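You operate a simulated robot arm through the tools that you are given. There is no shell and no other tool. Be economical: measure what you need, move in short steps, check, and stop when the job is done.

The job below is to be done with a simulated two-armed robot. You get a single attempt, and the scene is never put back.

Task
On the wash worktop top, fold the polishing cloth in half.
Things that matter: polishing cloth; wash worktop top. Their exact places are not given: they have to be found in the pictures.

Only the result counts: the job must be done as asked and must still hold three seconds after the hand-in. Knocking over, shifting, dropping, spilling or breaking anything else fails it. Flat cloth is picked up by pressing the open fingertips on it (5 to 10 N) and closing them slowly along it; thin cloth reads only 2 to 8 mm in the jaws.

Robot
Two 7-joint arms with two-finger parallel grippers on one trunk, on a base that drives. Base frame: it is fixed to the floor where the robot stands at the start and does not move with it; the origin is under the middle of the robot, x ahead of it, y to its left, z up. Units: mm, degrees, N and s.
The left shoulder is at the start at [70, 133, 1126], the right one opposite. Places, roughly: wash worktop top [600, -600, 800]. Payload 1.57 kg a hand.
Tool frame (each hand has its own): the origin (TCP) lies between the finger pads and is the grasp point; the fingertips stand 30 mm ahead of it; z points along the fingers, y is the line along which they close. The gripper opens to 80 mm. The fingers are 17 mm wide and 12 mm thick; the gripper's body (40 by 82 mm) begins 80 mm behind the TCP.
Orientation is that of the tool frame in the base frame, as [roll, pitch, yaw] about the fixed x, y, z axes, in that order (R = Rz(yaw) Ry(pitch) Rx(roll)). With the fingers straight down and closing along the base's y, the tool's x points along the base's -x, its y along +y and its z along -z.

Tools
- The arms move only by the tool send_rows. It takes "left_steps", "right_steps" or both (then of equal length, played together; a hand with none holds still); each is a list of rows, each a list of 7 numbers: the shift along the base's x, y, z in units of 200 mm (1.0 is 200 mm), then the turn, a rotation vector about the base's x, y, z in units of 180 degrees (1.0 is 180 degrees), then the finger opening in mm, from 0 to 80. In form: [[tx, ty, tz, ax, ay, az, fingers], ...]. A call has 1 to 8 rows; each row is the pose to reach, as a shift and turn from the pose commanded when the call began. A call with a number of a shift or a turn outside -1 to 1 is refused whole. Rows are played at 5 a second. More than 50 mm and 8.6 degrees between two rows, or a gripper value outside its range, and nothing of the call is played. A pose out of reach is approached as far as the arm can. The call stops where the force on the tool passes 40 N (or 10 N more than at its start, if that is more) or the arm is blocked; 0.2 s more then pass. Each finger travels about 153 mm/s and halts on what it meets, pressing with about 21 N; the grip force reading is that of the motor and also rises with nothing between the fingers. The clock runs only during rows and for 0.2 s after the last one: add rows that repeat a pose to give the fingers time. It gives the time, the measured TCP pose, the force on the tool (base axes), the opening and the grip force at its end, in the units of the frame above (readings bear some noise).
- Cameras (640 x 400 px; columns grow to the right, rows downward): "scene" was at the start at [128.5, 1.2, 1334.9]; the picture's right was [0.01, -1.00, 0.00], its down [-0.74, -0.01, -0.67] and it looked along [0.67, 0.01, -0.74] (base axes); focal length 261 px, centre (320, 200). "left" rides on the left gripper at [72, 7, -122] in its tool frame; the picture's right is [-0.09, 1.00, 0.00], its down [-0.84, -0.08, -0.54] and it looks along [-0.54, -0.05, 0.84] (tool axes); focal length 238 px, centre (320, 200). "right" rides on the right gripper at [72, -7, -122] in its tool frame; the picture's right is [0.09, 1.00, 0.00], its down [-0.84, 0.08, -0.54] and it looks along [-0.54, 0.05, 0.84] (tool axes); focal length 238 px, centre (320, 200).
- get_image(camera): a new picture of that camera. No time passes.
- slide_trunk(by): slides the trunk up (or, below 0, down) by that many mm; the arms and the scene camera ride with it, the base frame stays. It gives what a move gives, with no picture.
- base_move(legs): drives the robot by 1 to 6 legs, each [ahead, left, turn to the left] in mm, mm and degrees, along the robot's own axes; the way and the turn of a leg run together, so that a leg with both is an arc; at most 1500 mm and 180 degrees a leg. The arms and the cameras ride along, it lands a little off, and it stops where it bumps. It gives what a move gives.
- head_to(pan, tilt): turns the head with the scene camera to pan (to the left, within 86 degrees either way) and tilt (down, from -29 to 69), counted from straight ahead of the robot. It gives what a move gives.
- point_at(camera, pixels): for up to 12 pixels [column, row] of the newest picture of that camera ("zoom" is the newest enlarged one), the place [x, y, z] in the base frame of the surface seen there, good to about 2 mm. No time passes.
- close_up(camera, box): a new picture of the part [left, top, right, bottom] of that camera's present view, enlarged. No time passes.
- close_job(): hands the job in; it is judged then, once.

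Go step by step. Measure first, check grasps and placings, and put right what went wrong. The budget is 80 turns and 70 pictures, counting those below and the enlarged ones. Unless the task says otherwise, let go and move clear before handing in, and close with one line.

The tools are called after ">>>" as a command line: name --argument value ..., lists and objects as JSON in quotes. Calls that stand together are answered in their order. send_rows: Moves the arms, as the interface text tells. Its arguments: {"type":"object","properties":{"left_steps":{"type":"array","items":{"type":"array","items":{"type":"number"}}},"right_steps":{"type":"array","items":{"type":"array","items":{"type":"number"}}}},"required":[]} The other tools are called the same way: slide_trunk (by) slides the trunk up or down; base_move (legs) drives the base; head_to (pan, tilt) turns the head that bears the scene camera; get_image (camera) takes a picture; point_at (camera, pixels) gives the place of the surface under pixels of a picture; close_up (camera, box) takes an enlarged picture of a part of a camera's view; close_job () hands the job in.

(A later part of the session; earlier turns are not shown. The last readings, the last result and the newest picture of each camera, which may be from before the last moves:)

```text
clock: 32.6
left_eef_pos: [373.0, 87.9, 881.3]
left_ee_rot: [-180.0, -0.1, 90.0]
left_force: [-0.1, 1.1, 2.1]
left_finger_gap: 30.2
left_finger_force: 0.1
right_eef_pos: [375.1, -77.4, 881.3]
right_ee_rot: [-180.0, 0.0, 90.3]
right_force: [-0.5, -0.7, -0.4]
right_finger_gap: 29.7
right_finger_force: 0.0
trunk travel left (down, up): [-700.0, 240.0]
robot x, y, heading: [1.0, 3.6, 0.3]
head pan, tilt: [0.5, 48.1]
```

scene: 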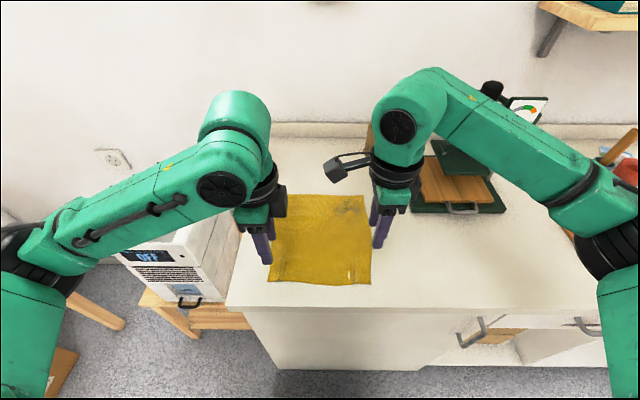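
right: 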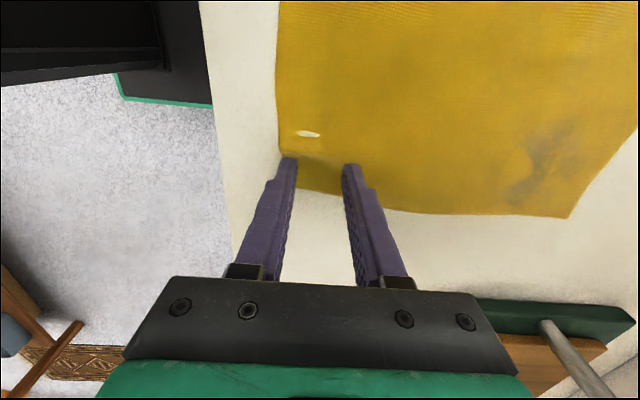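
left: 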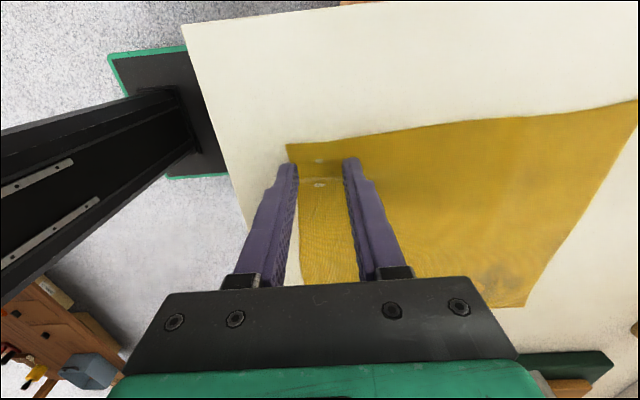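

>>> send_rows --left_steps '[[0, 0, -0.003, 0, 0, 0, 30], [0, 0, -0.003, 0, 0, 0, 30]]' --right_steps '[[-0.005, 0, -0.005, 0, 0, 0, 30], [-0.01, 0, -0.007, 0, 0, 0, 30]]'

```text
clock: 33.2
left_eef_pos: [372.1, 88.5, 881.3]
left_ee_rot: [180.0, 0.0, 90.0]
left_force: [1.0, 0.3, 8.5]
left_finger_gap: 29.7
left_finger_force: 0.1
right_eef_pos: [372.9, -76.5, 881.1]
right_ee_rot: [-180.0, -0.1, 90.3]
right_force: [0.7, 0.6, 3.8]
right_finger_gap: 29.5
right_finger_force: 0.2
trunk travel left (down, up): [-700.0, 240.0]
robot x, y, heading: [4.8, 5.7, 0.1]
head pan, tilt: [0.5, 48.1]
```

The left presses at 8.5 N and the right at 3.8 N. I add 0.4 mm on the right and close both slowly.

>>> send_rows --left_steps '[[0, 0, 0, 0, 0, 0, 26], [0, 0, 0, 0, 0, 0, 22], [0, 0, 0, 0, 0, 0, 18], [0, 0, 0, 0, 0, 0, 14], [0, 0, 0, 0, 0, 0, 10], [0, 0, 0, 0, 0, 0, 6], [0, 0, 0, 0, 0, 0, 2], [0, 0, 0, 0, 0, 0, 0]]' --right_steps '[[0, 0, -0.002, 0, 0, 0, 26], [0, 0, -0.002, 0, 0, 0, 22], [0, 0, -0.002, 0, 0, 0, 18], [0, 0, -0.002, 0, 0, 0, 14], [0, 0, -0.002, 0, 0, 0, 10], [0, 0, -0.002, 0, 0, 0, 6], [0, 0, -0.002, 0, 0, 0, 2], [0, 0, -0.002, 0, 0, 0, 0]]'

>>> get_image --camera "left"

>>> get_image --camera "right"

```text
clock: 35.0
left_eef_pos: [370.0, 88.3, 882.2]
left_ee_rot: [179.9, 0.1, 90.0]
left_force: [-0.2, -0.1, 0.3]
left_finger_gap: 1.9
left_finger_force: 20.4
right_eef_pos: [370.7, -77.5, 881.1]
right_ee_rot: [180.0, 0.0, 90.3]
right_force: [-2.3, -0.7, 21.5]
right_finger_gap: 1.8
right_finger_force: 20.8
trunk travel left (down, up): [-700.0, 240.0]
robot x, y, heading: [-0.7, 1.3, -0.2]
head pan, tilt: [0.5, 48.1]
```

```text
39 pictures are left
```

left: 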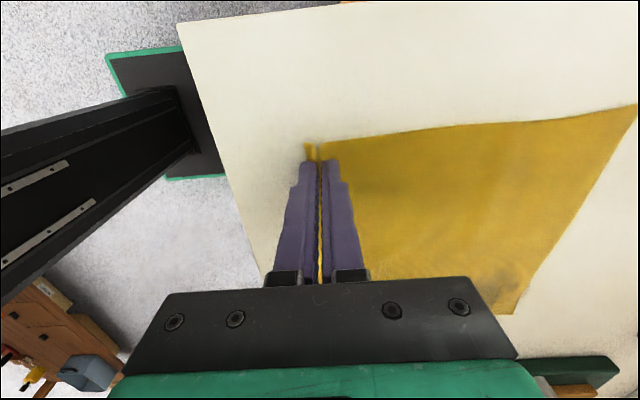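

```text
38 pictures are left
```

right: 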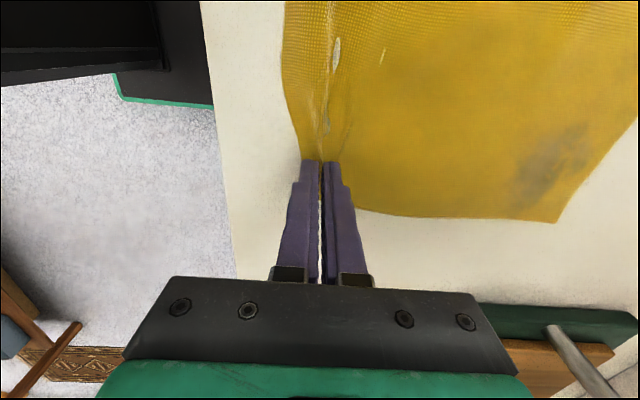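

Both hands hold about 1.9 mm of cloth. I lift a little and inspect the tails.

>>> send_rows --left_steps '[[0, 0, 0.04, 0, 0, 0, 0], [0.01, 0, 0.1, 0, 0, 0, 0], [0.03, 0, 0.17, 0, 0, 0, 0], [0.06, 0, 0.25, 0, 0, 0, 0], [0.06, 0, 0.25, 0, 0, 0, 0]]' --right_steps '[[0, 0, 0.04, 0, 0, 0, 0], [0.01, 0, 0.1, 0, 0, 0, 0], [0.03, 0, 0.17, 0, 0, 0, 0], [0.06, 0, 0.25, 0, 0, 0, 0], [0.06, 0, 0.25, 0, 0, 0, 0]]'

>>> get_image --camera "right"

>>> close_up --camera "scene" --box '[240, 170, 400, 290]'

```text
clock: 36.2
left_eef_pos: [382.7, 85.9, 931.6]
left_ee_rot: [-179.9, 0.0, 90.0]
left_force: [0.3, -0.2, 0.4]
left_finger_gap: 2.2
left_finger_force: 20.9
right_eef_pos: [383.9, -77.0, 930.4]
right_ee_rot: [180.0, -0.1, 90.2]
right_force: [-0.6, 0.5, 1.1]
right_finger_gap: 1.9
right_finger_force: 20.9
trunk travel left (down, up): [-700.0, 240.0]
robot x, y, heading: [0.2, 0.7, 0.4]
head pan, tilt: [0.5, 48.1]
```

```text
37 pictures are left
```

right: 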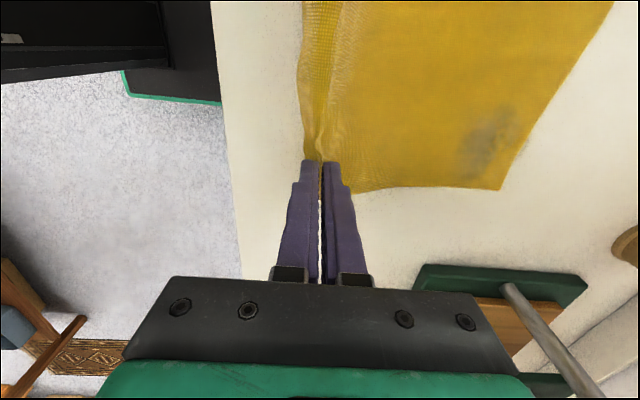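

```text
3.33 times, centred on (320, 230) of scene
```

zoom: 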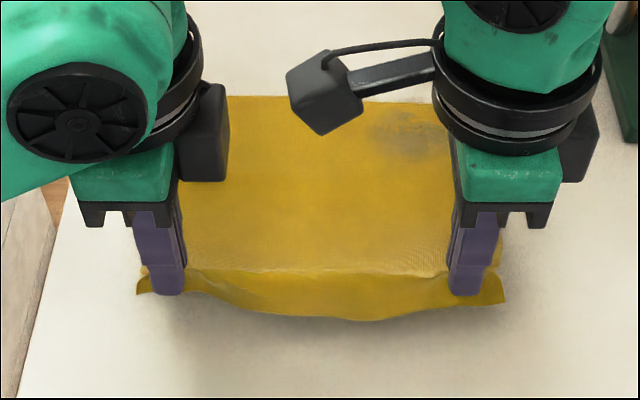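

The ridge runs along y now and the tails are only about 15 mm, hanging free. I carry the edge over in an arc while tilting the hands about +y, so the tail turns with the fold. First half now.

>>> send_rows --left_steps '[[0.08, 0, 0.085, 0, 0.044, 0, 0], [0.2, 0, 0.155, 0, 0.089, 0, 0], [0.345, 0, 0.19, 0, 0.133, 0, 0], [0.49, 0, 0.195, 0, 0.178, 0, 0], [0.63, 0, 0.16, 0, 0.222, 0, 0], [0.75, 0, 0.09, 0, 0.25, 0, 0]]' --right_steps '[[0.08, 0, 0.085, 0, 0.044, 0, 0], [0.2, 0, 0.155, 0, 0.089, 0, 0], [0.345, 0, 0.19, 0, 0.133, 0, 0], [0.49, 0, 0.195, 0, 0.178, 0, 0], [0.63, 0, 0.16, 0, 0.222, 0, 0], [0.75, 0, 0.09, 0, 0.25, 0, 0]]'

>>> get_image --camera "scene"

```text
clock: 37.6
left_eef_pos: [448.0, 82.7, 967.0]
left_ee_rot: [-136.9, 0.2, 90.0]
left_force: [0.3, -5.2, -0.3]
left_finger_gap: 2.1
left_finger_force: 20.9
left hand out of reach, approached as far as the arm can: row 5, 6
right_eef_pos: [432.5, -88.6, 960.1]
right_ee_rot: [-135.1, -0.4, 90.0]
right_force: [1.4, 4.3, 0.3]
right_finger_gap: 2.0
right_finger_force: 21.1
right hand out of reach, approached as far as the arm can: row 4, 5, 6
trunk travel left (down, up): [-700.0, 240.0]
robot x, y, heading: [-3.1, -0.6, 0.0]
head pan, tilt: [0.5, 48.1]
```

```text
35 pictures are left
```

scene: 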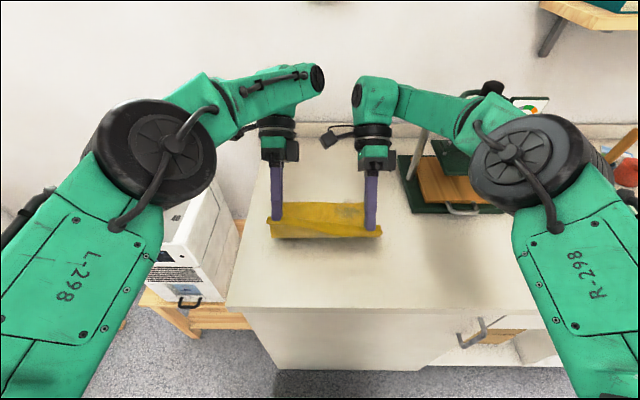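

Tilted hands run out of reach at x≈440. I check how much room the base has ahead of the worktop front, since driving in closer would fix that.

>>> point_at --camera "left" --pixels '[[182, 60], [194, 168], [110, 60], [175, 178], [185, 30], [240, 220], [230, 150], [110, 120]]'

>>> get_image --camera "right"

```text
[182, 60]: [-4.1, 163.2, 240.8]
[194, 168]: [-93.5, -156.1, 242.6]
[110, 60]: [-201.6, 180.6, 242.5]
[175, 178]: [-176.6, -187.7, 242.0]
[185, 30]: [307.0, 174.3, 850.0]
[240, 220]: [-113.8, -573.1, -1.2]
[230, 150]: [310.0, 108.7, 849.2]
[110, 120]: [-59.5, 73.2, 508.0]
```

```text
34 pictures are left
```

right: 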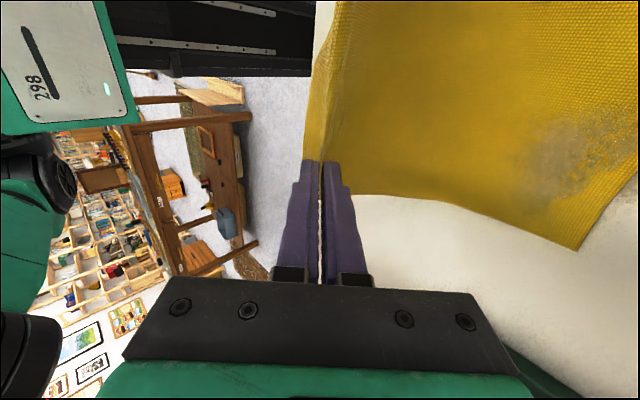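

The base front is behind x≈215 and the cabinet front at about 310, so there is room for a short drive. Driving 60 mm ahead carries the held edge further over the fold and restores reach.

>>> base_move --legs '[[60, 0, 0]]'

```text
clock: 38.6
left_eef_pos: [504.5, 84.8, 967.3]
left_ee_rot: [-137.2, -0.1, 90.0]
left_force: [-1.6, -6.0, -0.4]
left_finger_gap: 2.0
left_finger_force: 21.7
right_eef_pos: [489.2, -88.9, 961.9]
right_ee_rot: [-135.3, -0.2, 90.0]
right_force: [0.6, 4.7, 0.0]
right_finger_gap: 1.8
right_finger_force: 21.0
trunk travel left (down, up): [-700.0, 240.0]
robot x, y, heading: [57.5, -2.5, -0.3]
head pan, tilt: [0.5, 48.1]
```

The hands are now at x≈505 and 490. I bring the tips on towards x≈548 and down, reducing the tilt to 25° for reach and taking the tension off in y.

>>> send_rows --left_steps '[[0.08, 0, -0.035, 0, -0.04, 0, 0], [0.165, 0, -0.075, 0, -0.08, 0, 0], [0.24, 0, -0.2, 0, -0.1, 0, 0], [0.27, 0, -0.3, 0, -0.1, 0, 0], [0.28, 0, -0.36, 0, -0.1, 0, 0]]' --right_steps '[[0.125, 0.02, -0.02, 0, -0.04, 0, 0], [0.245, 0.035, -0.05, 0, -0.08, 0, 0], [0.32, 0.035, -0.175, 0, -0.11, 0, 0], [0.35, 0.035, -0.275, 0, -0.11, 0, 0], [0.36, 0.035, -0.335, 0, -0.11, 0, 0]]'

>>> get_image --camera "scene"

>>> get_image --camera "right"

>>> get_image --camera "left"

```text
clock: 39.8
left_eef_pos: [564.6, 84.5, 894.3]
left_ee_rot: [-155.0, -0.1, 90.0]
left_force: [0.2, 0.5, -0.7]
left_finger_gap: 2.0
left_finger_force: 21.0
right_eef_pos: [563.1, -81.6, 890.5]
right_ee_rot: [-155.0, -0.2, 90.0]
right_force: [-0.1, 0.5, 0.8]
right_finger_gap: 1.8
right_finger_force: 21.0
trunk travel left (down, up): [-700.0, 240.0]
robot x, y, heading: [60.7, 1.3, -0.1]
head pan, tilt: [0.5, 48.1]
```

```text
33 pictures are left
```

scene: 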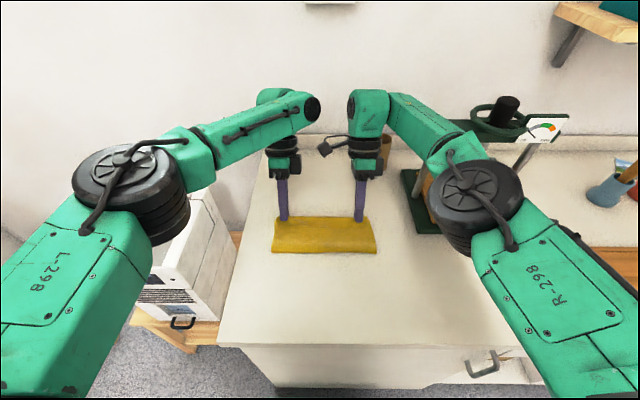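

```text
32 pictures are left
```

right: 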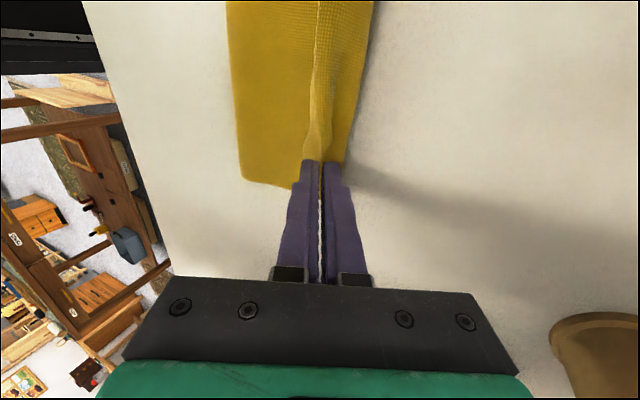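

```text
31 pictures are left
```

left: 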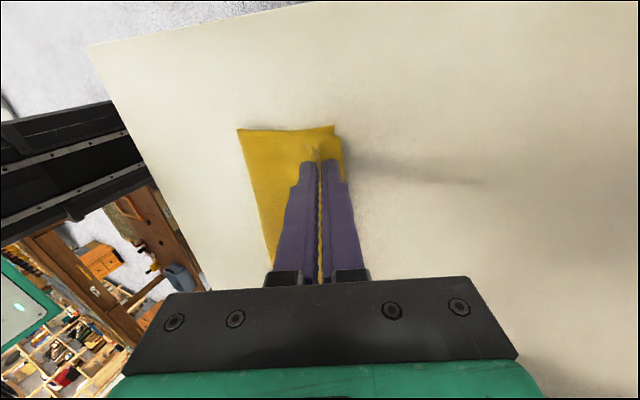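

I measure the fold edge, the far edge and the tail before releasing.

>>> close_up --camera "right" --box '[200, 0, 440, 150]'

>>> point_at --camera "right" --pixels '[[232, 60], [242, 175], [270, 90], [310, 60], [322, 60], [340, 60], [366, 60], [345, 140], [369, 30], [376, 60]]'

>>> point_at --camera "left" --pixels '[[240, 132], [332, 128], [342, 150], [315, 150], [290, 140], [255, 200]]'

>>> point_at --camera "scene" --pixels '[[320, 250], [320, 219], [320, 230], [270, 250], [375, 252]]'

```text
2.67 times, centred on (320, 75) of right
```

zoom: 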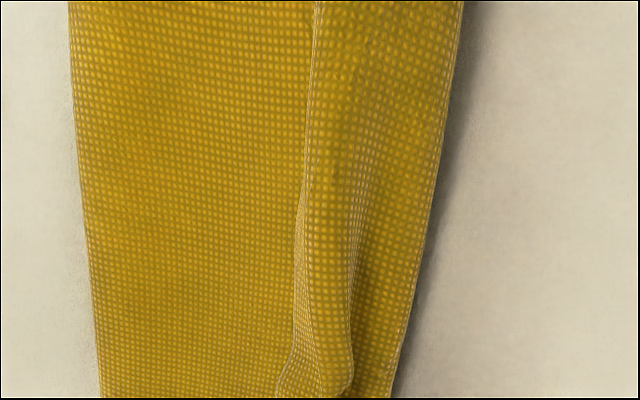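

```text
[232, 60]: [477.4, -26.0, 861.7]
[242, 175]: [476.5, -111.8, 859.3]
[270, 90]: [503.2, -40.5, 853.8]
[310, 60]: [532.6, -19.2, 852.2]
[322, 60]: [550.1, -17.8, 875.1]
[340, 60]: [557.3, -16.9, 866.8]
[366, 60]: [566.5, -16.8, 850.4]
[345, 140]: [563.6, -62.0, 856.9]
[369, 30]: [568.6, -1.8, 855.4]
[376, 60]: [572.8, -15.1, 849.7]
```

```text
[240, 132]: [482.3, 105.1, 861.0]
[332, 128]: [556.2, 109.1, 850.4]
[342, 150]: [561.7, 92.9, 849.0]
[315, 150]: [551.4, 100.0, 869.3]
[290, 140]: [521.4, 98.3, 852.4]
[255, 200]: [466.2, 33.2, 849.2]
```

```text
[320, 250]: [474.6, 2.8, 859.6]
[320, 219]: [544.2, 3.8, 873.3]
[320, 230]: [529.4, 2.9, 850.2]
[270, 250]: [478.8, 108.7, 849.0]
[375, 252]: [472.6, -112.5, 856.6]
```

The fold lies at x≈475 and the far edge at x≈567, so about 22 mm too much cloth is on top. I move the grip back about 22 mm, rising slightly first, to let the fold roll back to about 453.

>>> send_rows --left_steps '[[0, 0, 0.06, 0, 0, 0, 0], [-0.06, 0, 0.08, 0, 0, 0, 0], [-0.12, 0, 0.08, 0, 0, 0, 0], [-0.15, 0, 0.03, 0, 0, 0, 0], [-0.15, 0, -0.01, 0, 0, 0, 0], [-0.12, 0, -0.02, 0, 0, 0, 0], [-0.12, 0, -0.02, 0, 0, 0, 0]]' --right_steps '[[0, 0, 0.06, 0, 0, 0, 0], [-0.06, 0, 0.08, 0, 0, 0, 0], [-0.12, 0, 0.08, 0, 0, 0, 0], [-0.15, 0, 0.03, 0, 0, 0, 0], [-0.15, 0, -0.01, 0, 0, 0, 0], [-0.12, 0, -0.02, 0, 0, 0, 0], [-0.12, 0, -0.02, 0, 0, 0, 0]]'

>>> get_image --camera "right"

>>> get_image --camera "left"

```text
clock: 41.4
left_eef_pos: [539.4, 83.6, 890.6]
left_ee_rot: [-155.0, 0.1, 90.1]
left_force: [0.2, 0.0, -0.6]
left_finger_gap: 2.1
left_finger_force: 21.5
right_eef_pos: [539.1, -81.3, 890.1]
right_ee_rot: [-155.0, -0.3, 90.2]
right_force: [-0.1, -0.5, -0.5]
right_finger_gap: 1.9
right_finger_force: 20.6
trunk travel left (down, up): [-700.0, 240.0]
robot x, y, heading: [59.4, -0.6, 0.0]
head pan, tilt: [0.5, 48.1]
```

```text
29 pictures are left
```

right: 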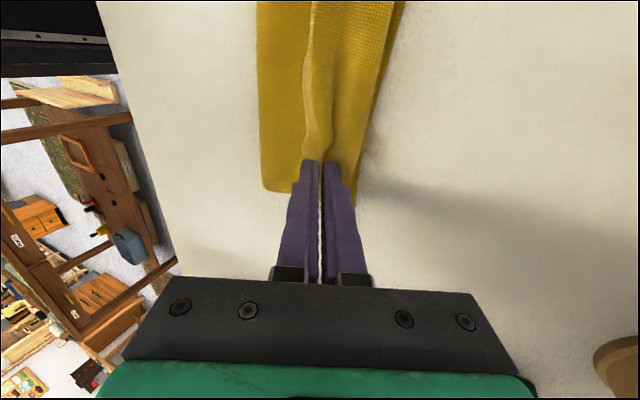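

```text
28 pictures are left
```

left: 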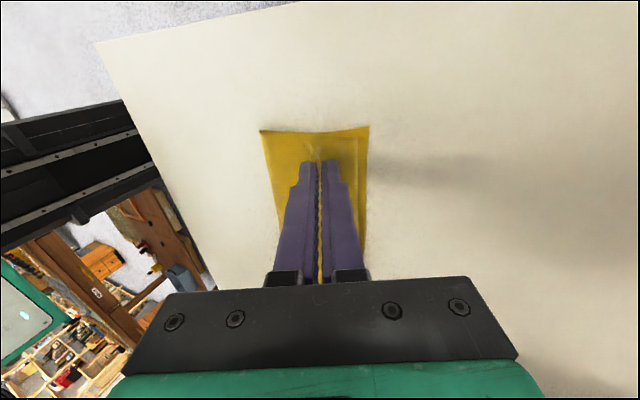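

>>> point_at --camera "right" --pixels '[[260, 60], [265, 180], [300, 120], [310, 40], [330, 40], [372, 100], [392, 40]]'

>>> point_at --camera "left" --pixels '[[264, 136], [366, 130], [365, 180], [340, 150], [312, 148]]'

>>> close_up --camera "left" --box '[220, 100, 420, 225]'

```text
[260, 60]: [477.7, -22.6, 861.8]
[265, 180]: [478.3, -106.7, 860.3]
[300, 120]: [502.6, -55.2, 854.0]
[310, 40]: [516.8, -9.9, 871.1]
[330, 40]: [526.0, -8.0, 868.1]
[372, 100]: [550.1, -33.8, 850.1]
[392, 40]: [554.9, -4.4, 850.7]
```

```text
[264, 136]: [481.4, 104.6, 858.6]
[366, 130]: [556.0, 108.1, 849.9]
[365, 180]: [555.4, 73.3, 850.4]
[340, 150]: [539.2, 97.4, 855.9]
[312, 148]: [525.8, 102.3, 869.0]
```

```text
3.20 times, centred on (320, 162) of left
```

zoom: 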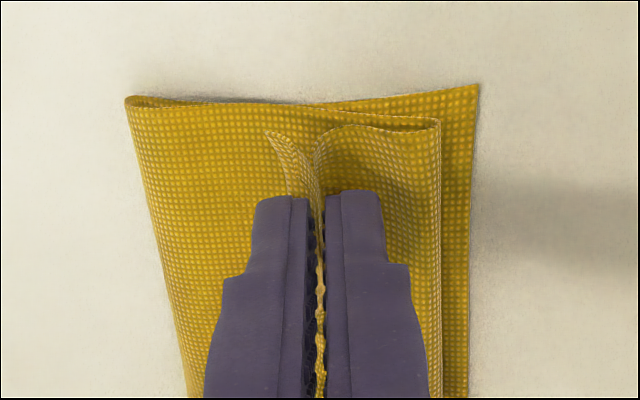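

The close-up shows the fold still at x≈478: the top layer loops forward to 547 and back to my grip at 526. I had gone too far forward. I swing back to reopen the fold, then lay it again with a shorter reach.

>>> send_rows --left_steps '[[-0.06, 0, 0.185, 0, 0, 0, 0], [-0.185, 0, 0.31, 0, 0, 0, 0], [-0.36, 0, 0.345, 0, 0, 0, 0], [-0.535, 0, 0.295, 0, 0, 0, 0], [-0.66, 0, 0.21, 0, 0, 0, 0], [-0.72, 0, 0.15, 0, 0, 0, 0], [-0.72, 0, 0.15, 0, 0, 0, 0]]' --right_steps '[[-0.06, 0, 0.185, 0, 0, 0, 0], [-0.185, 0, 0.31, 0, 0, 0, 0], [-0.36, 0, 0.345, 0, 0, 0, 0], [-0.535, 0, 0.295, 0, 0, 0, 0], [-0.66, 0, 0.21, 0, 0, 0, 0], [-0.72, 0, 0.15, 0, 0, 0, 0], [-0.72, 0, 0.15, 0, 0, 0, 0]]'

>>> get_image --camera "scene"

>>> get_image --camera "right"

```text
clock: 43.0
left_eef_pos: [395.9, 85.5, 919.7]
left_ee_rot: [-155.0, -0.1, 90.0]
left_force: [-0.2, -0.3, 0.1]
left_finger_gap: 1.7
left_finger_force: 20.7
right_eef_pos: [396.7, -83.2, 919.1]
right_ee_rot: [-155.0, -0.3, 90.2]
right_force: [0.3, 0.0, 0.1]
right_finger_gap: 1.8
right_finger_force: 20.9
trunk travel left (down, up): [-700.0, 240.0]
robot x, y, heading: [57.9, 0.6, 0.1]
head pan, tilt: [0.5, 48.1]
```

```text
26 pictures are left
```

scene: 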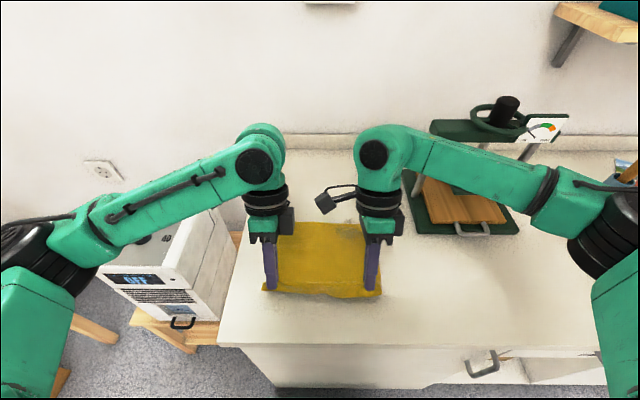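

```text
25 pictures are left
```

right: 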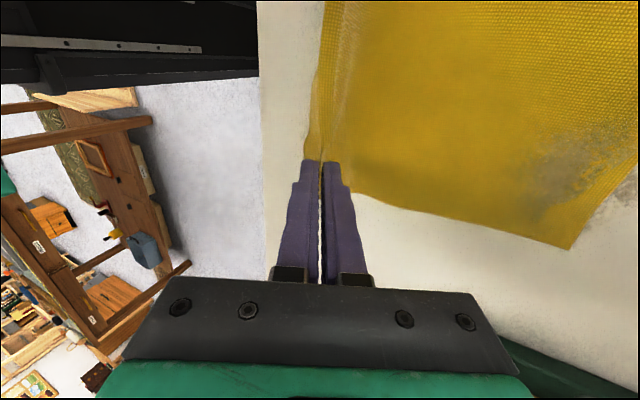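

>>> point_at --camera "scene" --pixels '[[300, 223], [330, 224], [320, 245], [320, 270], [320, 290]]'

>>> point_at --camera "right" --pixels '[[565, 240], [625, 175], [400, 150], [450, 120]]'

```text
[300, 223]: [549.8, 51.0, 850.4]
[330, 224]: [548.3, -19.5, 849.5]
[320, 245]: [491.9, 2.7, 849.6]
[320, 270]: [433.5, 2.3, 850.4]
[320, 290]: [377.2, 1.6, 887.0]
```

```text
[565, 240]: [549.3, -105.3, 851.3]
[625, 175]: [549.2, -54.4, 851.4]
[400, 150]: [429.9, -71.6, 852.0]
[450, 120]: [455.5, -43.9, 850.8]
```

The far edge is now at x≈550, so the fold should lie near x≈436, with the final tip at about x≈490 because some 40 mm of cloth is in the pinch and tail. I lay it again with a low, short arc.

>>> send_rows --left_steps '[[0.065, 0, 0.05, 0, 0.017, 0, 0], [0.158, 0, 0.09, 0, 0.033, 0, 0], [0.265, 0, 0.108, 0, 0.05, 0, 0], [0.37, 0, 0.093, 0, 0.067, 0, 0], [0.46, 0, 0.053, 0, 0.067, 0, 0], [0.525, 0, -0.017, 0, 0.067, 0, 0], [0.56, 0, -0.097, 0, 0.067, 0, 0], [0.57, 0, -0.135, 0, 0.067, 0, 0]]' --right_steps '[[0.065, 0, 0.05, 0, 0.017, 0, 0], [0.158, 0, 0.09, 0, 0.033, 0, 0], [0.265, 0, 0.108, 0, 0.05, 0, 0], [0.37, 0, 0.093, 0, 0.067, 0, 0], [0.46, 0, 0.053, 0, 0.067, 0, 0], [0.525, 0, -0.017, 0, 0.067, 0, 0], [0.56, 0, -0.097, 0, 0.067, 0, 0], [0.57, 0, -0.135, 0, 0.067, 0, 0]]'

>>> close_up --camera "left" --box '[160, 75, 480, 275]'

>>> get_image --camera "right"

```text
clock: 44.8
left_eef_pos: [507.9, 85.5, 893.2]
left_ee_rot: [-142.9, 0.0, 90.0]
left_force: [-0.2, 0.4, 0.3]
left_finger_gap: 2.2
left_finger_force: 21.3
right_eef_pos: [510.1, -82.2, 892.0]
right_ee_rot: [-143.0, -0.3, 90.1]
right_force: [-0.8, -0.6, -0.8]
right_finger_gap: 2.3
right_finger_force: 20.6
trunk travel left (down, up): [-700.0, 240.0]
robot x, y, heading: [57.6, -2.1, -0.1]
head pan, tilt: [0.5, 48.1]
```

```text
2.00 times, centred on (320, 175) of left
```

zoom: 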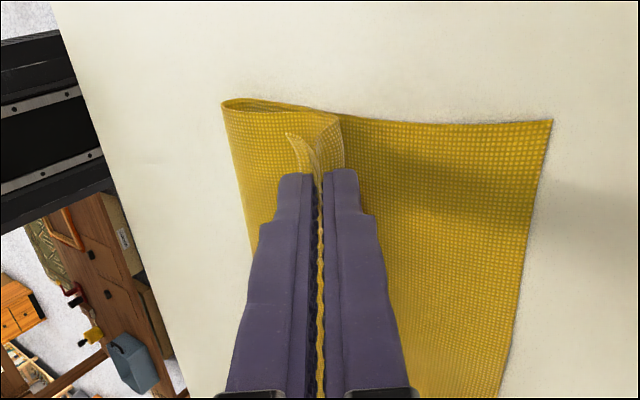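

```text
23 pictures are left
```

right: 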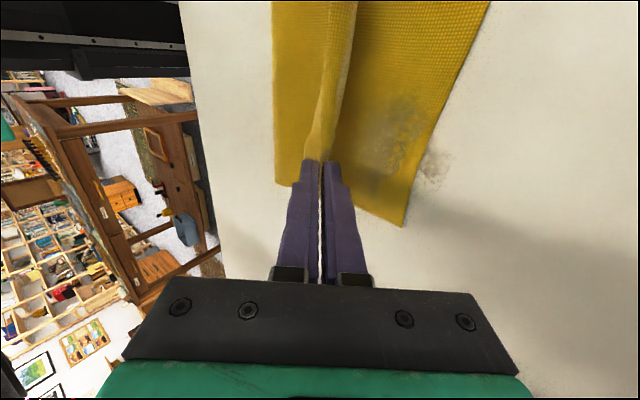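

The fold looks clean, with only a short tail. I measure the fold edge and the far edge.

>>> point_at --camera "zoom" --pixels '[[226, 104], [240, 190], [340, 125], [340, 150], [290, 138], [550, 124], [530, 220]]'

>>> point_at --camera "right" --pixels '[[276, 60], [278, 175], [400, 222], [440, 110], [345, 60], [325, 40]]'

```text
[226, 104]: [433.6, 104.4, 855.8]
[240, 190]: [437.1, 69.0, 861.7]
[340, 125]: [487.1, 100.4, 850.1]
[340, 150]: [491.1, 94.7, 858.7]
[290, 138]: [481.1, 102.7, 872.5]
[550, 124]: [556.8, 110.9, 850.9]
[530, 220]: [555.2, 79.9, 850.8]
```

```text
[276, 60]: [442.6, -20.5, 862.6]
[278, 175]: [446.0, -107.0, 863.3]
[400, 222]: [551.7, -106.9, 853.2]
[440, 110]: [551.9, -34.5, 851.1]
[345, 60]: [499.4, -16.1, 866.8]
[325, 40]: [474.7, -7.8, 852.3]
```

The fold is at x≈438 and the far edge at x≈553, so the halves match. I open the fingers gently and retreat along the tool axis (up and forward), which should let the tail roll forward.

>>> send_rows --left_steps '[[0, 0, 0, 0, 0, 0, 6], [0, 0, 0, 0, 0, 0, 12], [0.03, 0, 0.04, 0, 0, 0, 16], [0.09, 0, 0.12, 0, 0, 0, 20], [0.15, 0, 0.2, 0, 0, 0, 20], [0.2, 0, 0.3, 0, 0, 0, 20], [0.2, 0, 0.45, 0, 0, 0, 20], [0.2, 0, 0.45, 0, 0, 0, 20]]' --right_steps '[[0, 0, 0, 0, 0, 0, 6], [0, 0, 0, 0, 0, 0, 12], [0.03, 0, 0.04, 0, 0, 0, 16], [0.09, 0, 0.12, 0, 0, 0, 20], [0.15, 0, 0.2, 0, 0, 0, 20], [0.2, 0, 0.3, 0, 0, 0, 20], [0.2, 0, 0.45, 0, 0, 0, 20], [0.2, 0, 0.45, 0, 0, 0, 20]]'

>>> get_image --camera "right"

>>> get_image --camera "left"

```text
clock: 46.6
left_eef_pos: [526.7, 77.8, 984.8]
left_ee_rot: [-143.1, 0.1, 89.5]
left_force: [-0.2, -0.1, -0.6]
left_finger_gap: 20.3
left_finger_force: 0.0
left hand out of reach, approached as far as the arm can: row 5, 6, 7, 8
right_eef_pos: [520.0, -86.8, 977.4]
right_ee_rot: [-143.0, -0.4, 90.0]
right_force: [-1.1, -0.3, 0.9]
right_finger_gap: 19.9
right_finger_force: 0.0
right hand out of reach, approached as far as the arm can: row 4, 5, 6, 7, 8
trunk travel left (down, up): [-700.0, 240.0]
robot x, y, heading: [59.6, -0.3, -0.0]
head pan, tilt: [0.5, 48.1]
```

```text
22 pictures are left
```

right: 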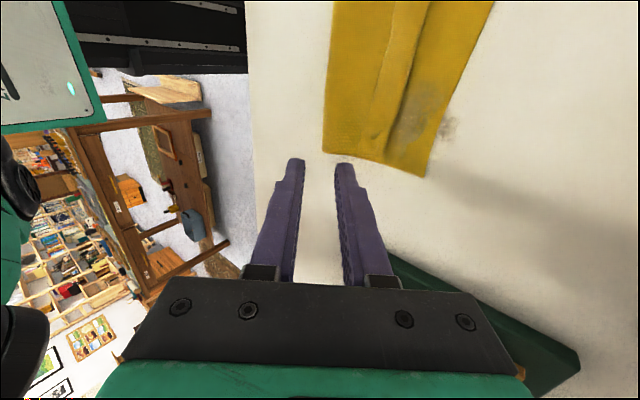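

```text
21 pictures are left
```

left: 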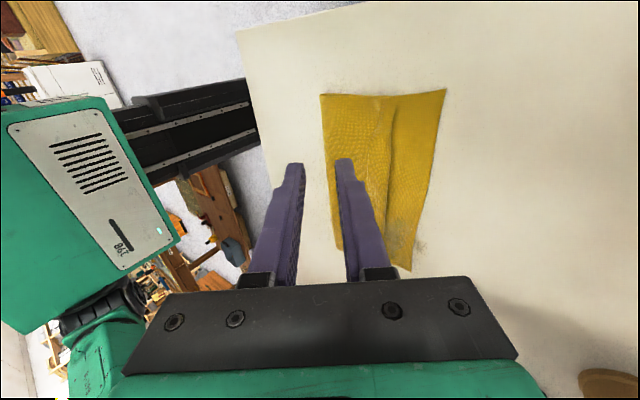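

I zoom in on the released cloth.

>>> close_up --camera "left" --box '[290, 80, 466, 190]'

>>> close_up --camera "right" --box '[300, 0, 540, 150]'

>>> point_at --camera "right" --pixels '[[328, 60], [372, 120], [395, 50], [410, 50], [425, 30], [420, 60], [470, 60], [428, 170], [385, 90], [360, 90]]'

```text
3.64 times, centred on (378, 135) of left
```

zoom: 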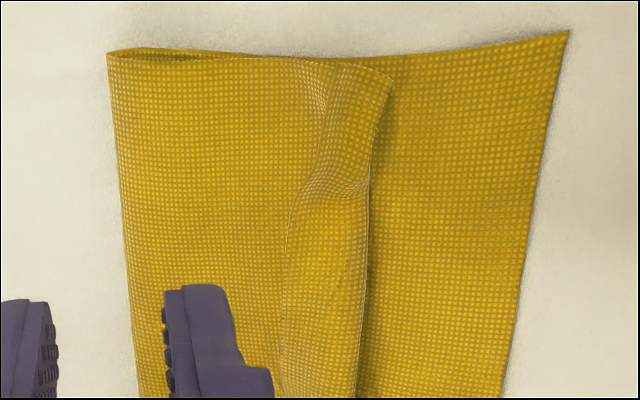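

```text
2.67 times, centred on (420, 75) of right
```

zoom: 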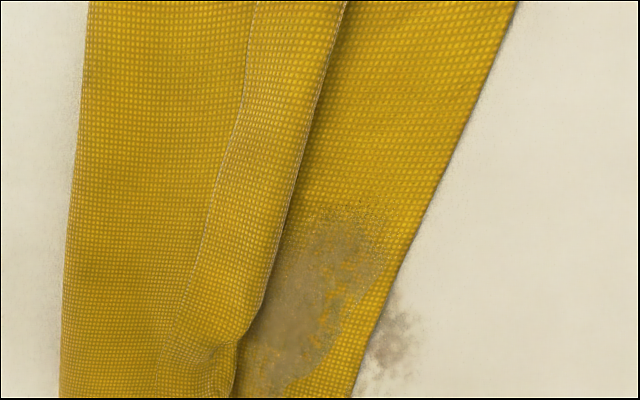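

```text
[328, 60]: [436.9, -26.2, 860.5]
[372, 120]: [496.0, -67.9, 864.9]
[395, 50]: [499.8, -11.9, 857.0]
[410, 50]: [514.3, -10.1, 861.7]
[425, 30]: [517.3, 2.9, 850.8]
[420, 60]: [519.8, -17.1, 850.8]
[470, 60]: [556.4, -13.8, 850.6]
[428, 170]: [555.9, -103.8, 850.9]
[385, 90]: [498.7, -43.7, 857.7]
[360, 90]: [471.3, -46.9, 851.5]
```

The edge strip, about 33 mm wide, is still folded back on top: hinge at x≈517, free edge at x≈484. The fold (437) and far edge (556) are right, so pushing the free edge forward should unroll it onto the far edge. I turn the hands back to yaw 180 so four fingertips can push together.

>>> send_rows --left_steps '[[-0.1, 0, 0.03, 0, -0.042, 0, 20], [-0.2, 0, 0.06, 0, -0.084, 0, 20], [-0.3, 0, 0.06, 0, -0.126, 0, 20], [-0.4, 0, 0.06, 0, -0.168, 0, 20], [-0.45, 0, 0.06, 0, -0.206, 0, 20]]' --right_steps '[[-0.1, -0.02, 0.03, 0, -0.042, 0, 20], [-0.2, -0.04, 0.06, 0, -0.084, 0, 20], [-0.3, -0.04, 0.06, 0, -0.126, 0, 20], [-0.4, -0.04, 0.06, 0, -0.168, 0, 20], [-0.45, -0.04, 0.06, 0, -0.206, 0, 20]]'

>>> send_rows --left_steps '[[0, 0, 0, 0, 0, 0.047, 30], [0, 0, 0, 0, 0, 0.094, 40], [0, 0, 0, 0, 0, 0.141, 50], [0, 0, 0, 0, 0, 0.188, 50], [0, 0, 0, 0, 0, 0.235, 50], [0, 0, 0, 0, 0, 0.282, 50], [0, 0, 0, 0, 0, 0.329, 50], [0, 0, 0, 0, 0, 0.37, 50]]' --right_steps '[[0, 0, 0, 0, 0, 0.047, 30], [0, 0, 0, 0, 0, 0.094, 40], [0, 0, 0, 0, 0, 0.141, 50], [0, 0, 0, 0, 0, 0.188, 50], [0, 0, 0, 0, 0, 0.235, 50], [0, 0, 0, 0, 0, 0.282, 50], [0, 0, 0, 0, 0, 0.329, 50], [0, 0, 0, 0, 0, 0.37, 50]]'

>>> send_rows --left_steps '[[0, 0, 0, 0, 0, 0.047, 50], [0, 0, 0, 0, 0, 0.094, 50], [0, 0, 0, 0, 0, 0.13, 50], [0, 0, 0, 0, 0, 0.13, 50]]' --right_steps '[[0, 0, 0, 0, 0, 0.047, 50], [0, 0, 0, 0, 0, 0.094, 50], [0, 0, 0, 0, 0, 0.13, 50], [0, 0, 0, 0, 0, 0.13, 50]]'

>>> get_image --camera "scene"

```text
clock: 47.8
left_eef_pos: [434.6, 77.8, 998.1]
left_ee_rot: [179.6, 0.1, 89.9]
left_force: [0.5, -1.1, -0.8]
left_finger_gap: 20.0
left_finger_force: 0.0
right_eef_pos: [430.3, -93.7, 987.9]
right_ee_rot: [179.8, -0.3, 90.2]
right_force: [0.5, -0.4, 0.4]
right_finger_gap: 20.0
right_finger_force: 0.0
trunk travel left (down, up): [-700.0, 240.0]
robot x, y, heading: [58.5, 0.9, 0.1]
head pan, tilt: [0.5, 48.1]
```

```text
clock: 49.6
left_eef_pos: [437.9, 77.6, 995.9]
left_ee_rot: [-179.9, 0.1, 156.6]
left_force: [0.0, -0.5, -0.2]
left_finger_gap: 50.0
left_finger_force: 0.1
right_eef_pos: [428.8, -93.0, 987.5]
right_ee_rot: [179.9, -0.3, 157.0]
right_force: [-0.6, 0.4, -0.1]
right_finger_gap: 50.0
right_finger_force: 0.1
trunk travel left (down, up): [-700.0, 240.0]
robot x, y, heading: [60.8, -1.2, 0.2]
head pan, tilt: [0.5, 48.1]
```

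```text
clock: 50.6
left_eef_pos: [437.5, 76.6, 997.0]
left_ee_rot: [-180.0, 0.0, -180.0]
left_force: [0.9, -0.3, 0.7]
left_finger_gap: 49.8
left_finger_force: 0.1
right_eef_pos: [430.6, -92.2, 988.2]
right_ee_rot: [-179.9, -0.2, -179.8]
right_force: [-0.5, -0.3, 0.1]
right_finger_gap: 50.2
right_finger_force: 0.0
trunk travel left (down, up): [-700.0, 240.0]
robot x, y, heading: [59.2, 0.1, -0.0]
head pan, tilt: [0.5, 48.1]
```

```text
18 pictures are left
```

scene: 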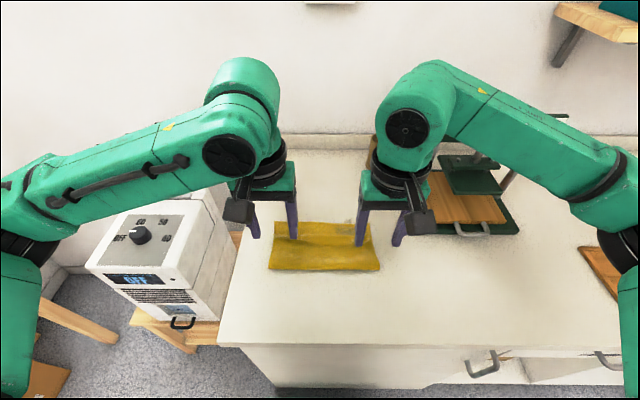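

Wrists are at yaw 180 with 50 mm openings. I place the four fingertips behind the free edge (x≈465; y about ±27 and ±89), still about 10 mm above the cloth, and look.

>>> send_rows --left_steps '[[0.05, -0.04, -0.15, 0, 0, 0, 50], [0.1, -0.08, -0.3, 0, 0, 0, 50], [0.138, -0.093, -0.45, 0, 0, 0, 50], [0.138, -0.093, -0.52, 0, 0, 0, 50], [0.138, -0.093, -0.52, 0, 0, 0, 50]]' --right_steps '[[0.05, 0.06, -0.13, 0, 0, 0, 50], [0.1, 0.12, -0.27, 0, 0, 0, 50], [0.15, 0.171, -0.4, 0, 0, 0, 50], [0.172, 0.171, -0.476, 0, 0, 0, 50], [0.172, 0.171, -0.476, 0, 0, 0, 50]]'

>>> get_image --camera "left"

>>> get_image --camera "right"

```text
clock: 51.8
left_eef_pos: [464.5, 58.8, 892.1]
left_ee_rot: [-180.0, 0.0, 180.0]
left_force: [-1.1, -0.2, 0.1]
left_finger_gap: 50.0
left_finger_force: 0.1
right_eef_pos: [463.9, -59.2, 891.4]
right_ee_rot: [179.9, -0.2, -179.8]
right_force: [-1.1, 0.1, -0.7]
right_finger_gap: 49.7
right_finger_force: 0.0
trunk travel left (down, up): [-700.0, 240.0]
robot x, y, heading: [59.1, 1.9, 0.1]
head pan, tilt: [0.5, 48.1]
```

```text
17 pictures are left
```

left: 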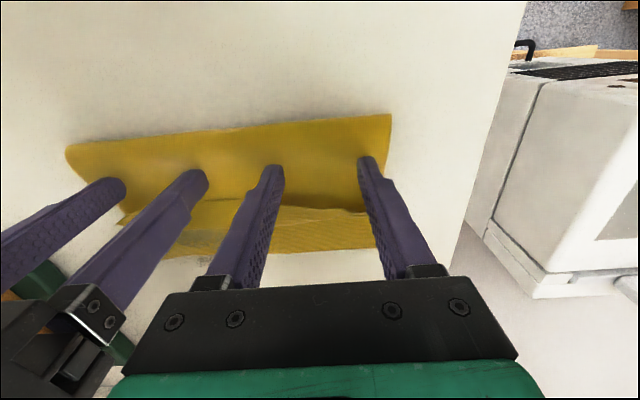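

```text
16 pictures are left
```

right: 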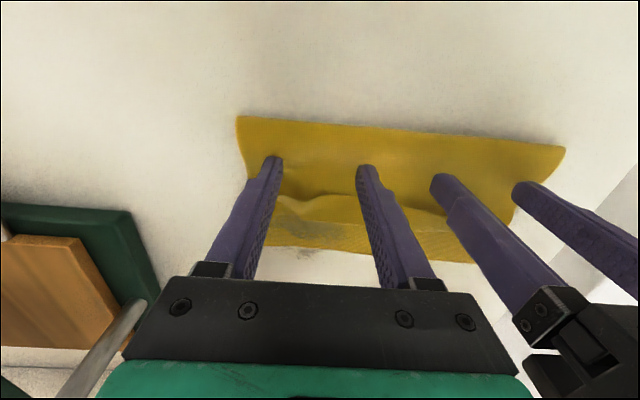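

The tips are behind the strip. I lower them to about 4 mm above the cloth and push slowly forward 35 mm.

>>> send_rows --left_steps '[[0, 0, -0.032, 0, 0, 0, 50], [0.025, 0, -0.032, 0, 0, 0, 50], [0.05, 0, -0.032, 0, 0, 0, 50], [0.075, 0, -0.032, 0, 0, 0, 50], [0.1, 0, -0.032, 0, 0, 0, 50], [0.125, 0, -0.032, 0, 0, 0, 50], [0.15, 0, -0.032, 0, 0, 0, 50], [0.175, 0, -0.032, 0, 0, 0, 50]]' --right_steps '[[0, 0, -0.03, 0, 0, 0, 50], [0.025, 0, -0.03, 0, 0, 0, 50], [0.05, 0, -0.03, 0, 0, 0, 50], [0.075, 0, -0.03, 0, 0, 0, 50], [0.1, 0, -0.03, 0, 0, 0, 50], [0.125, 0, -0.03, 0, 0, 0, 50], [0.15, 0, -0.03, 0, 0, 0, 50], [0.175, 0, -0.03, 0, 0, 0, 50]]'

>>> get_image --camera "right"

```text
clock: 53.6
left_eef_pos: [500.2, 58.4, 885.2]
left_ee_rot: [-180.0, 0.0, 180.0]
left_force: [0.3, -0.4, 0.2]
left_finger_gap: 50.1
left_finger_force: 0.0
right_eef_pos: [498.9, -58.2, 886.1]
right_ee_rot: [180.0, -0.3, -179.8]
right_force: [0.0, 0.9, -0.2]
right_finger_gap: 49.8
right_finger_force: 0.0
trunk travel left (down, up): [-700.0, 240.0]
robot x, y, heading: [59.8, -5.3, -0.1]
head pan, tilt: [0.5, 48.1]
```

```text
15 pictures are left
```

right: 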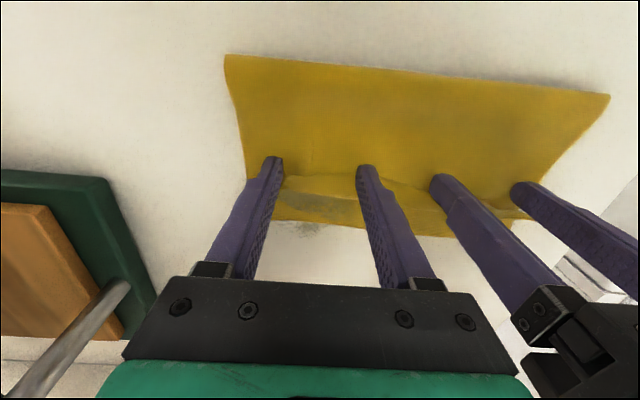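

The fold has stayed put and the strip seems to be advancing. I zoom in to check.

>>> close_up --camera "right" --box '[210, 110, 530, 310]'

>>> point_at --camera "right" --pixels '[[310, 60], [320, 180], [320, 192], [320, 205], [320, 222], [405, 205], [425, 232]]'

```text
2.00 times, centred on (370, 210) of right
```

zoom: 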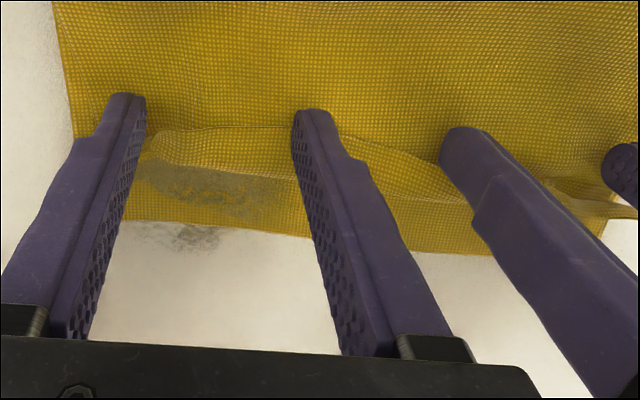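

```text
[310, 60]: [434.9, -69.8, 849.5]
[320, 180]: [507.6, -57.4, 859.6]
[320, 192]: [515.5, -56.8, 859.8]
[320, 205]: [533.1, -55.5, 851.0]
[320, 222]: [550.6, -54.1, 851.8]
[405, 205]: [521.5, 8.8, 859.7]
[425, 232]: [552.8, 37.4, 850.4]
```

The strip is unrolling (edge at about 506, hinge at about 525). I keep pushing another 40 mm.

>>> send_rows --left_steps '[[0.025, 0, 0, 0, 0, 0, 50], [0.05, 0, 0, 0, 0, 0, 50], [0.075, 0, 0, 0, 0, 0, 50], [0.1, 0, 0, 0, 0, 0, 50], [0.125, 0, 0, 0, 0, 0, 50], [0.15, 0, 0, 0, 0, 0, 50], [0.175, 0, 0, 0, 0, 0, 50], [0.2, 0, 0, 0, 0, 0, 50]]' --right_steps '[[0.025, 0, 0, 0, 0, 0, 50], [0.05, 0, 0, 0, 0, 0, 50], [0.075, 0, 0, 0, 0, 0, 50], [0.1, 0, 0, 0, 0, 0, 50], [0.125, 0, 0, 0, 0, 0, 50], [0.15, 0, 0, 0, 0, 0, 50], [0.175, 0, 0, 0, 0, 0, 50], [0.2, 0, 0, 0, 0, 0, 50]]'

>>> get_image --camera "right"

>>> close_up --camera "right" --box '[210, 110, 530, 310]'

```text
clock: 55.4
left_eef_pos: [541.2, 57.8, 886.0]
left_ee_rot: [-180.0, 0.0, -179.9]
left_force: [-0.2, -0.4, 0.9]
left_finger_gap: 50.0
left_finger_force: 0.0
right_eef_pos: [538.9, -57.7, 884.7]
right_ee_rot: [-179.9, -0.3, -179.7]
right_force: [0.1, -0.4, 0.2]
right_finger_gap: 50.1
right_finger_force: 0.1
trunk travel left (down, up): [-700.0, 240.0]
robot x, y, heading: [61.1, -1.5, 0.0]
head pan, tilt: [0.5, 48.1]
```

```text
13 pictures are left
```

right: 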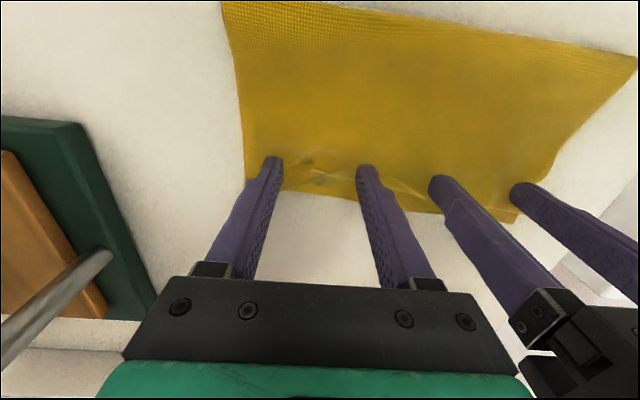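

```text
2.00 times, centred on (370, 210) of right
```

zoom: 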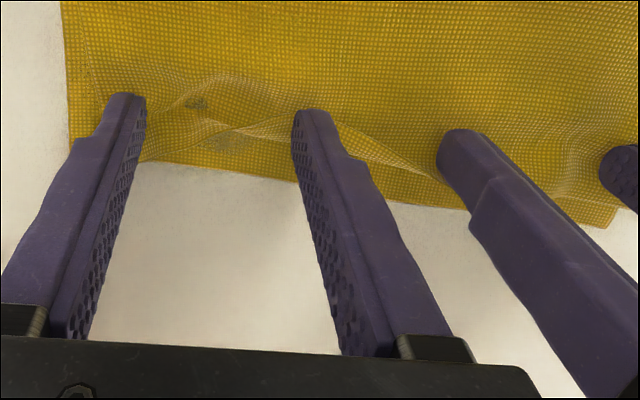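

The strip is nearly fully unrolled, with small ripples left at the edge. I lift straight up, back off, and inspect.

>>> send_rows --left_steps '[[0, 0, 0.1, 0, 0, 0, 50], [0, 0.05, 0.3, 0, 0, 0, 50], [-0.1, 0.2, 0.5, 0, 0, 0, 50], [-0.2, 0.4, 0.6, 0, 0, 0, 50], [-0.2, 0.6, 0.6, 0, 0, 0, 50], [-0.2, 0.6, 0.6, 0, 0, 0, 50]]' --right_steps '[[0, 0, 0.1, 0, 0, 0, 50], [0, -0.05, 0.3, 0, 0, 0, 50], [-0.1, -0.1, 0.5, 0, 0, 0, 50], [-0.2, -0.2, 0.6, 0, 0, 0, 50], [-0.2, -0.3, 0.6, 0, 0, 0, 50], [-0.2, -0.3, 0.6, 0, 0, 0, 50]]'

>>> get_image --camera "right"

>>> close_up --camera "scene" --box '[240, 190, 400, 290]'

```text
refused: row 3 steps farther than a row can; nothing moved
```

```text
11 pictures are left
```

right: 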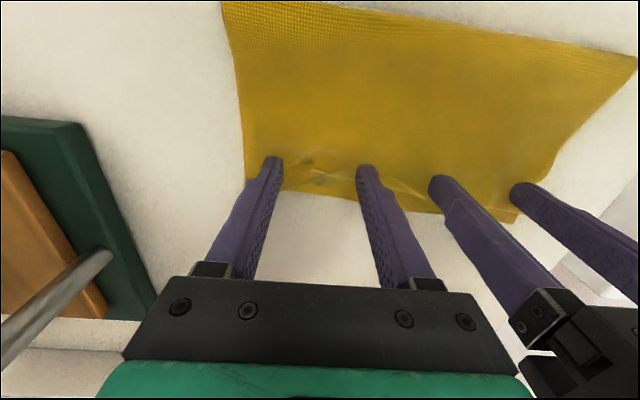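

```text
4.00 times, centred on (320, 240) of scene
```

zoom: 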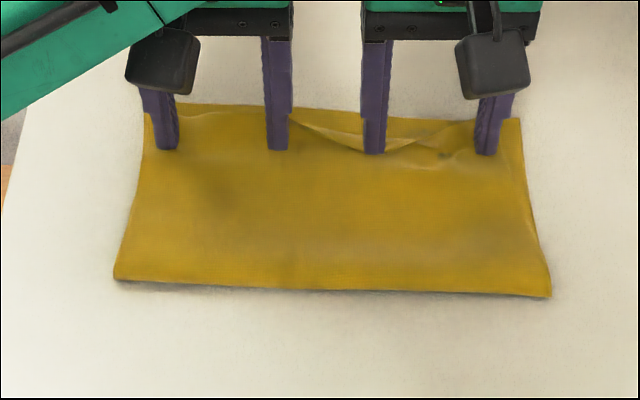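

The move was refused because of a too-large step, so nothing moved. I repeat it with smaller steps.

>>> send_rows --left_steps '[[0, 0, 0.1, 0, 0, 0, 50], [0, 0, 0.3, 0, 0, 0, 50], [0, 0.05, 0.5, 0, 0, 0, 50], [-0.1, 0.2, 0.6, 0, 0, 0, 50], [-0.2, 0.4, 0.6, 0, 0, 0, 50], [-0.2, 0.6, 0.6, 0, 0, 0, 50]]' --right_steps '[[0, 0, 0.1, 0, 0, 0, 50], [0, 0, 0.3, 0, 0, 0, 50], [0, -0.05, 0.5, 0, 0, 0, 50], [-0.1, -0.1, 0.6, 0, 0, 0, 50], [-0.2, -0.15, 0.6, 0, 0, 0, 50], [-0.2, -0.2, 0.6, 0, 0, 0, 50]]'

>>> close_up --camera "scene" --box '[240, 190, 400, 290]'

>>> get_image --camera "right"

```text
clock: 56.8
left_eef_pos: [498.9, 178.9, 1006.5]
left_ee_rot: [180.0, -0.1, 180.0]
left_force: [-0.5, 0.2, -0.1]
left_finger_gap: 50.0
left_finger_force: 0.0
right_eef_pos: [500.8, -97.9, 1006.1]
right_ee_rot: [180.0, -0.3, -179.8]
right_force: [-0.5, -0.1, 0.1]
right_finger_gap: 50.1
right_finger_force: 0.1
trunk travel left (down, up): [-700.0, 240.0]
robot x, y, heading: [60.6, -2.3, -0.1]
head pan, tilt: [0.5, 48.1]
```

```text
4.00 times, centred on (320, 240) of scene
```

zoom: 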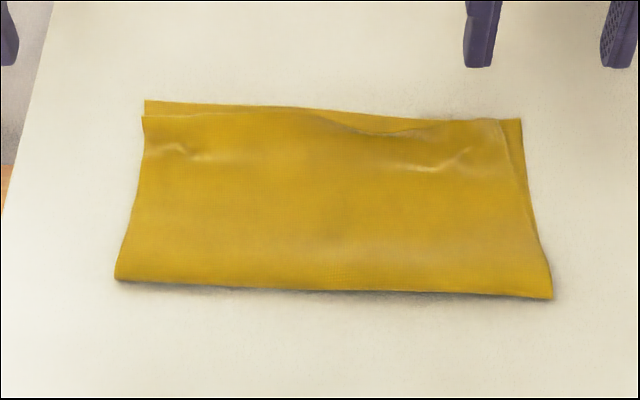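

```text
8 pictures are left
```

right: 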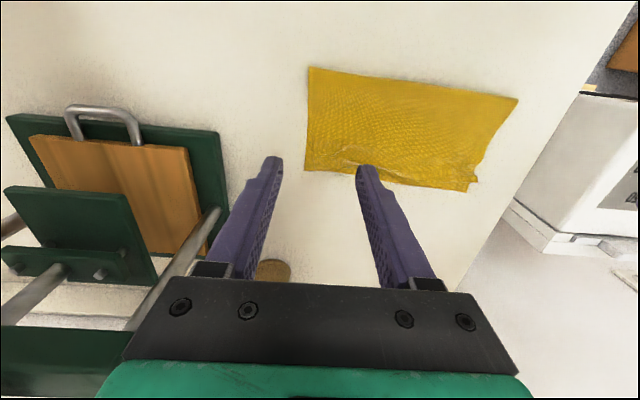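

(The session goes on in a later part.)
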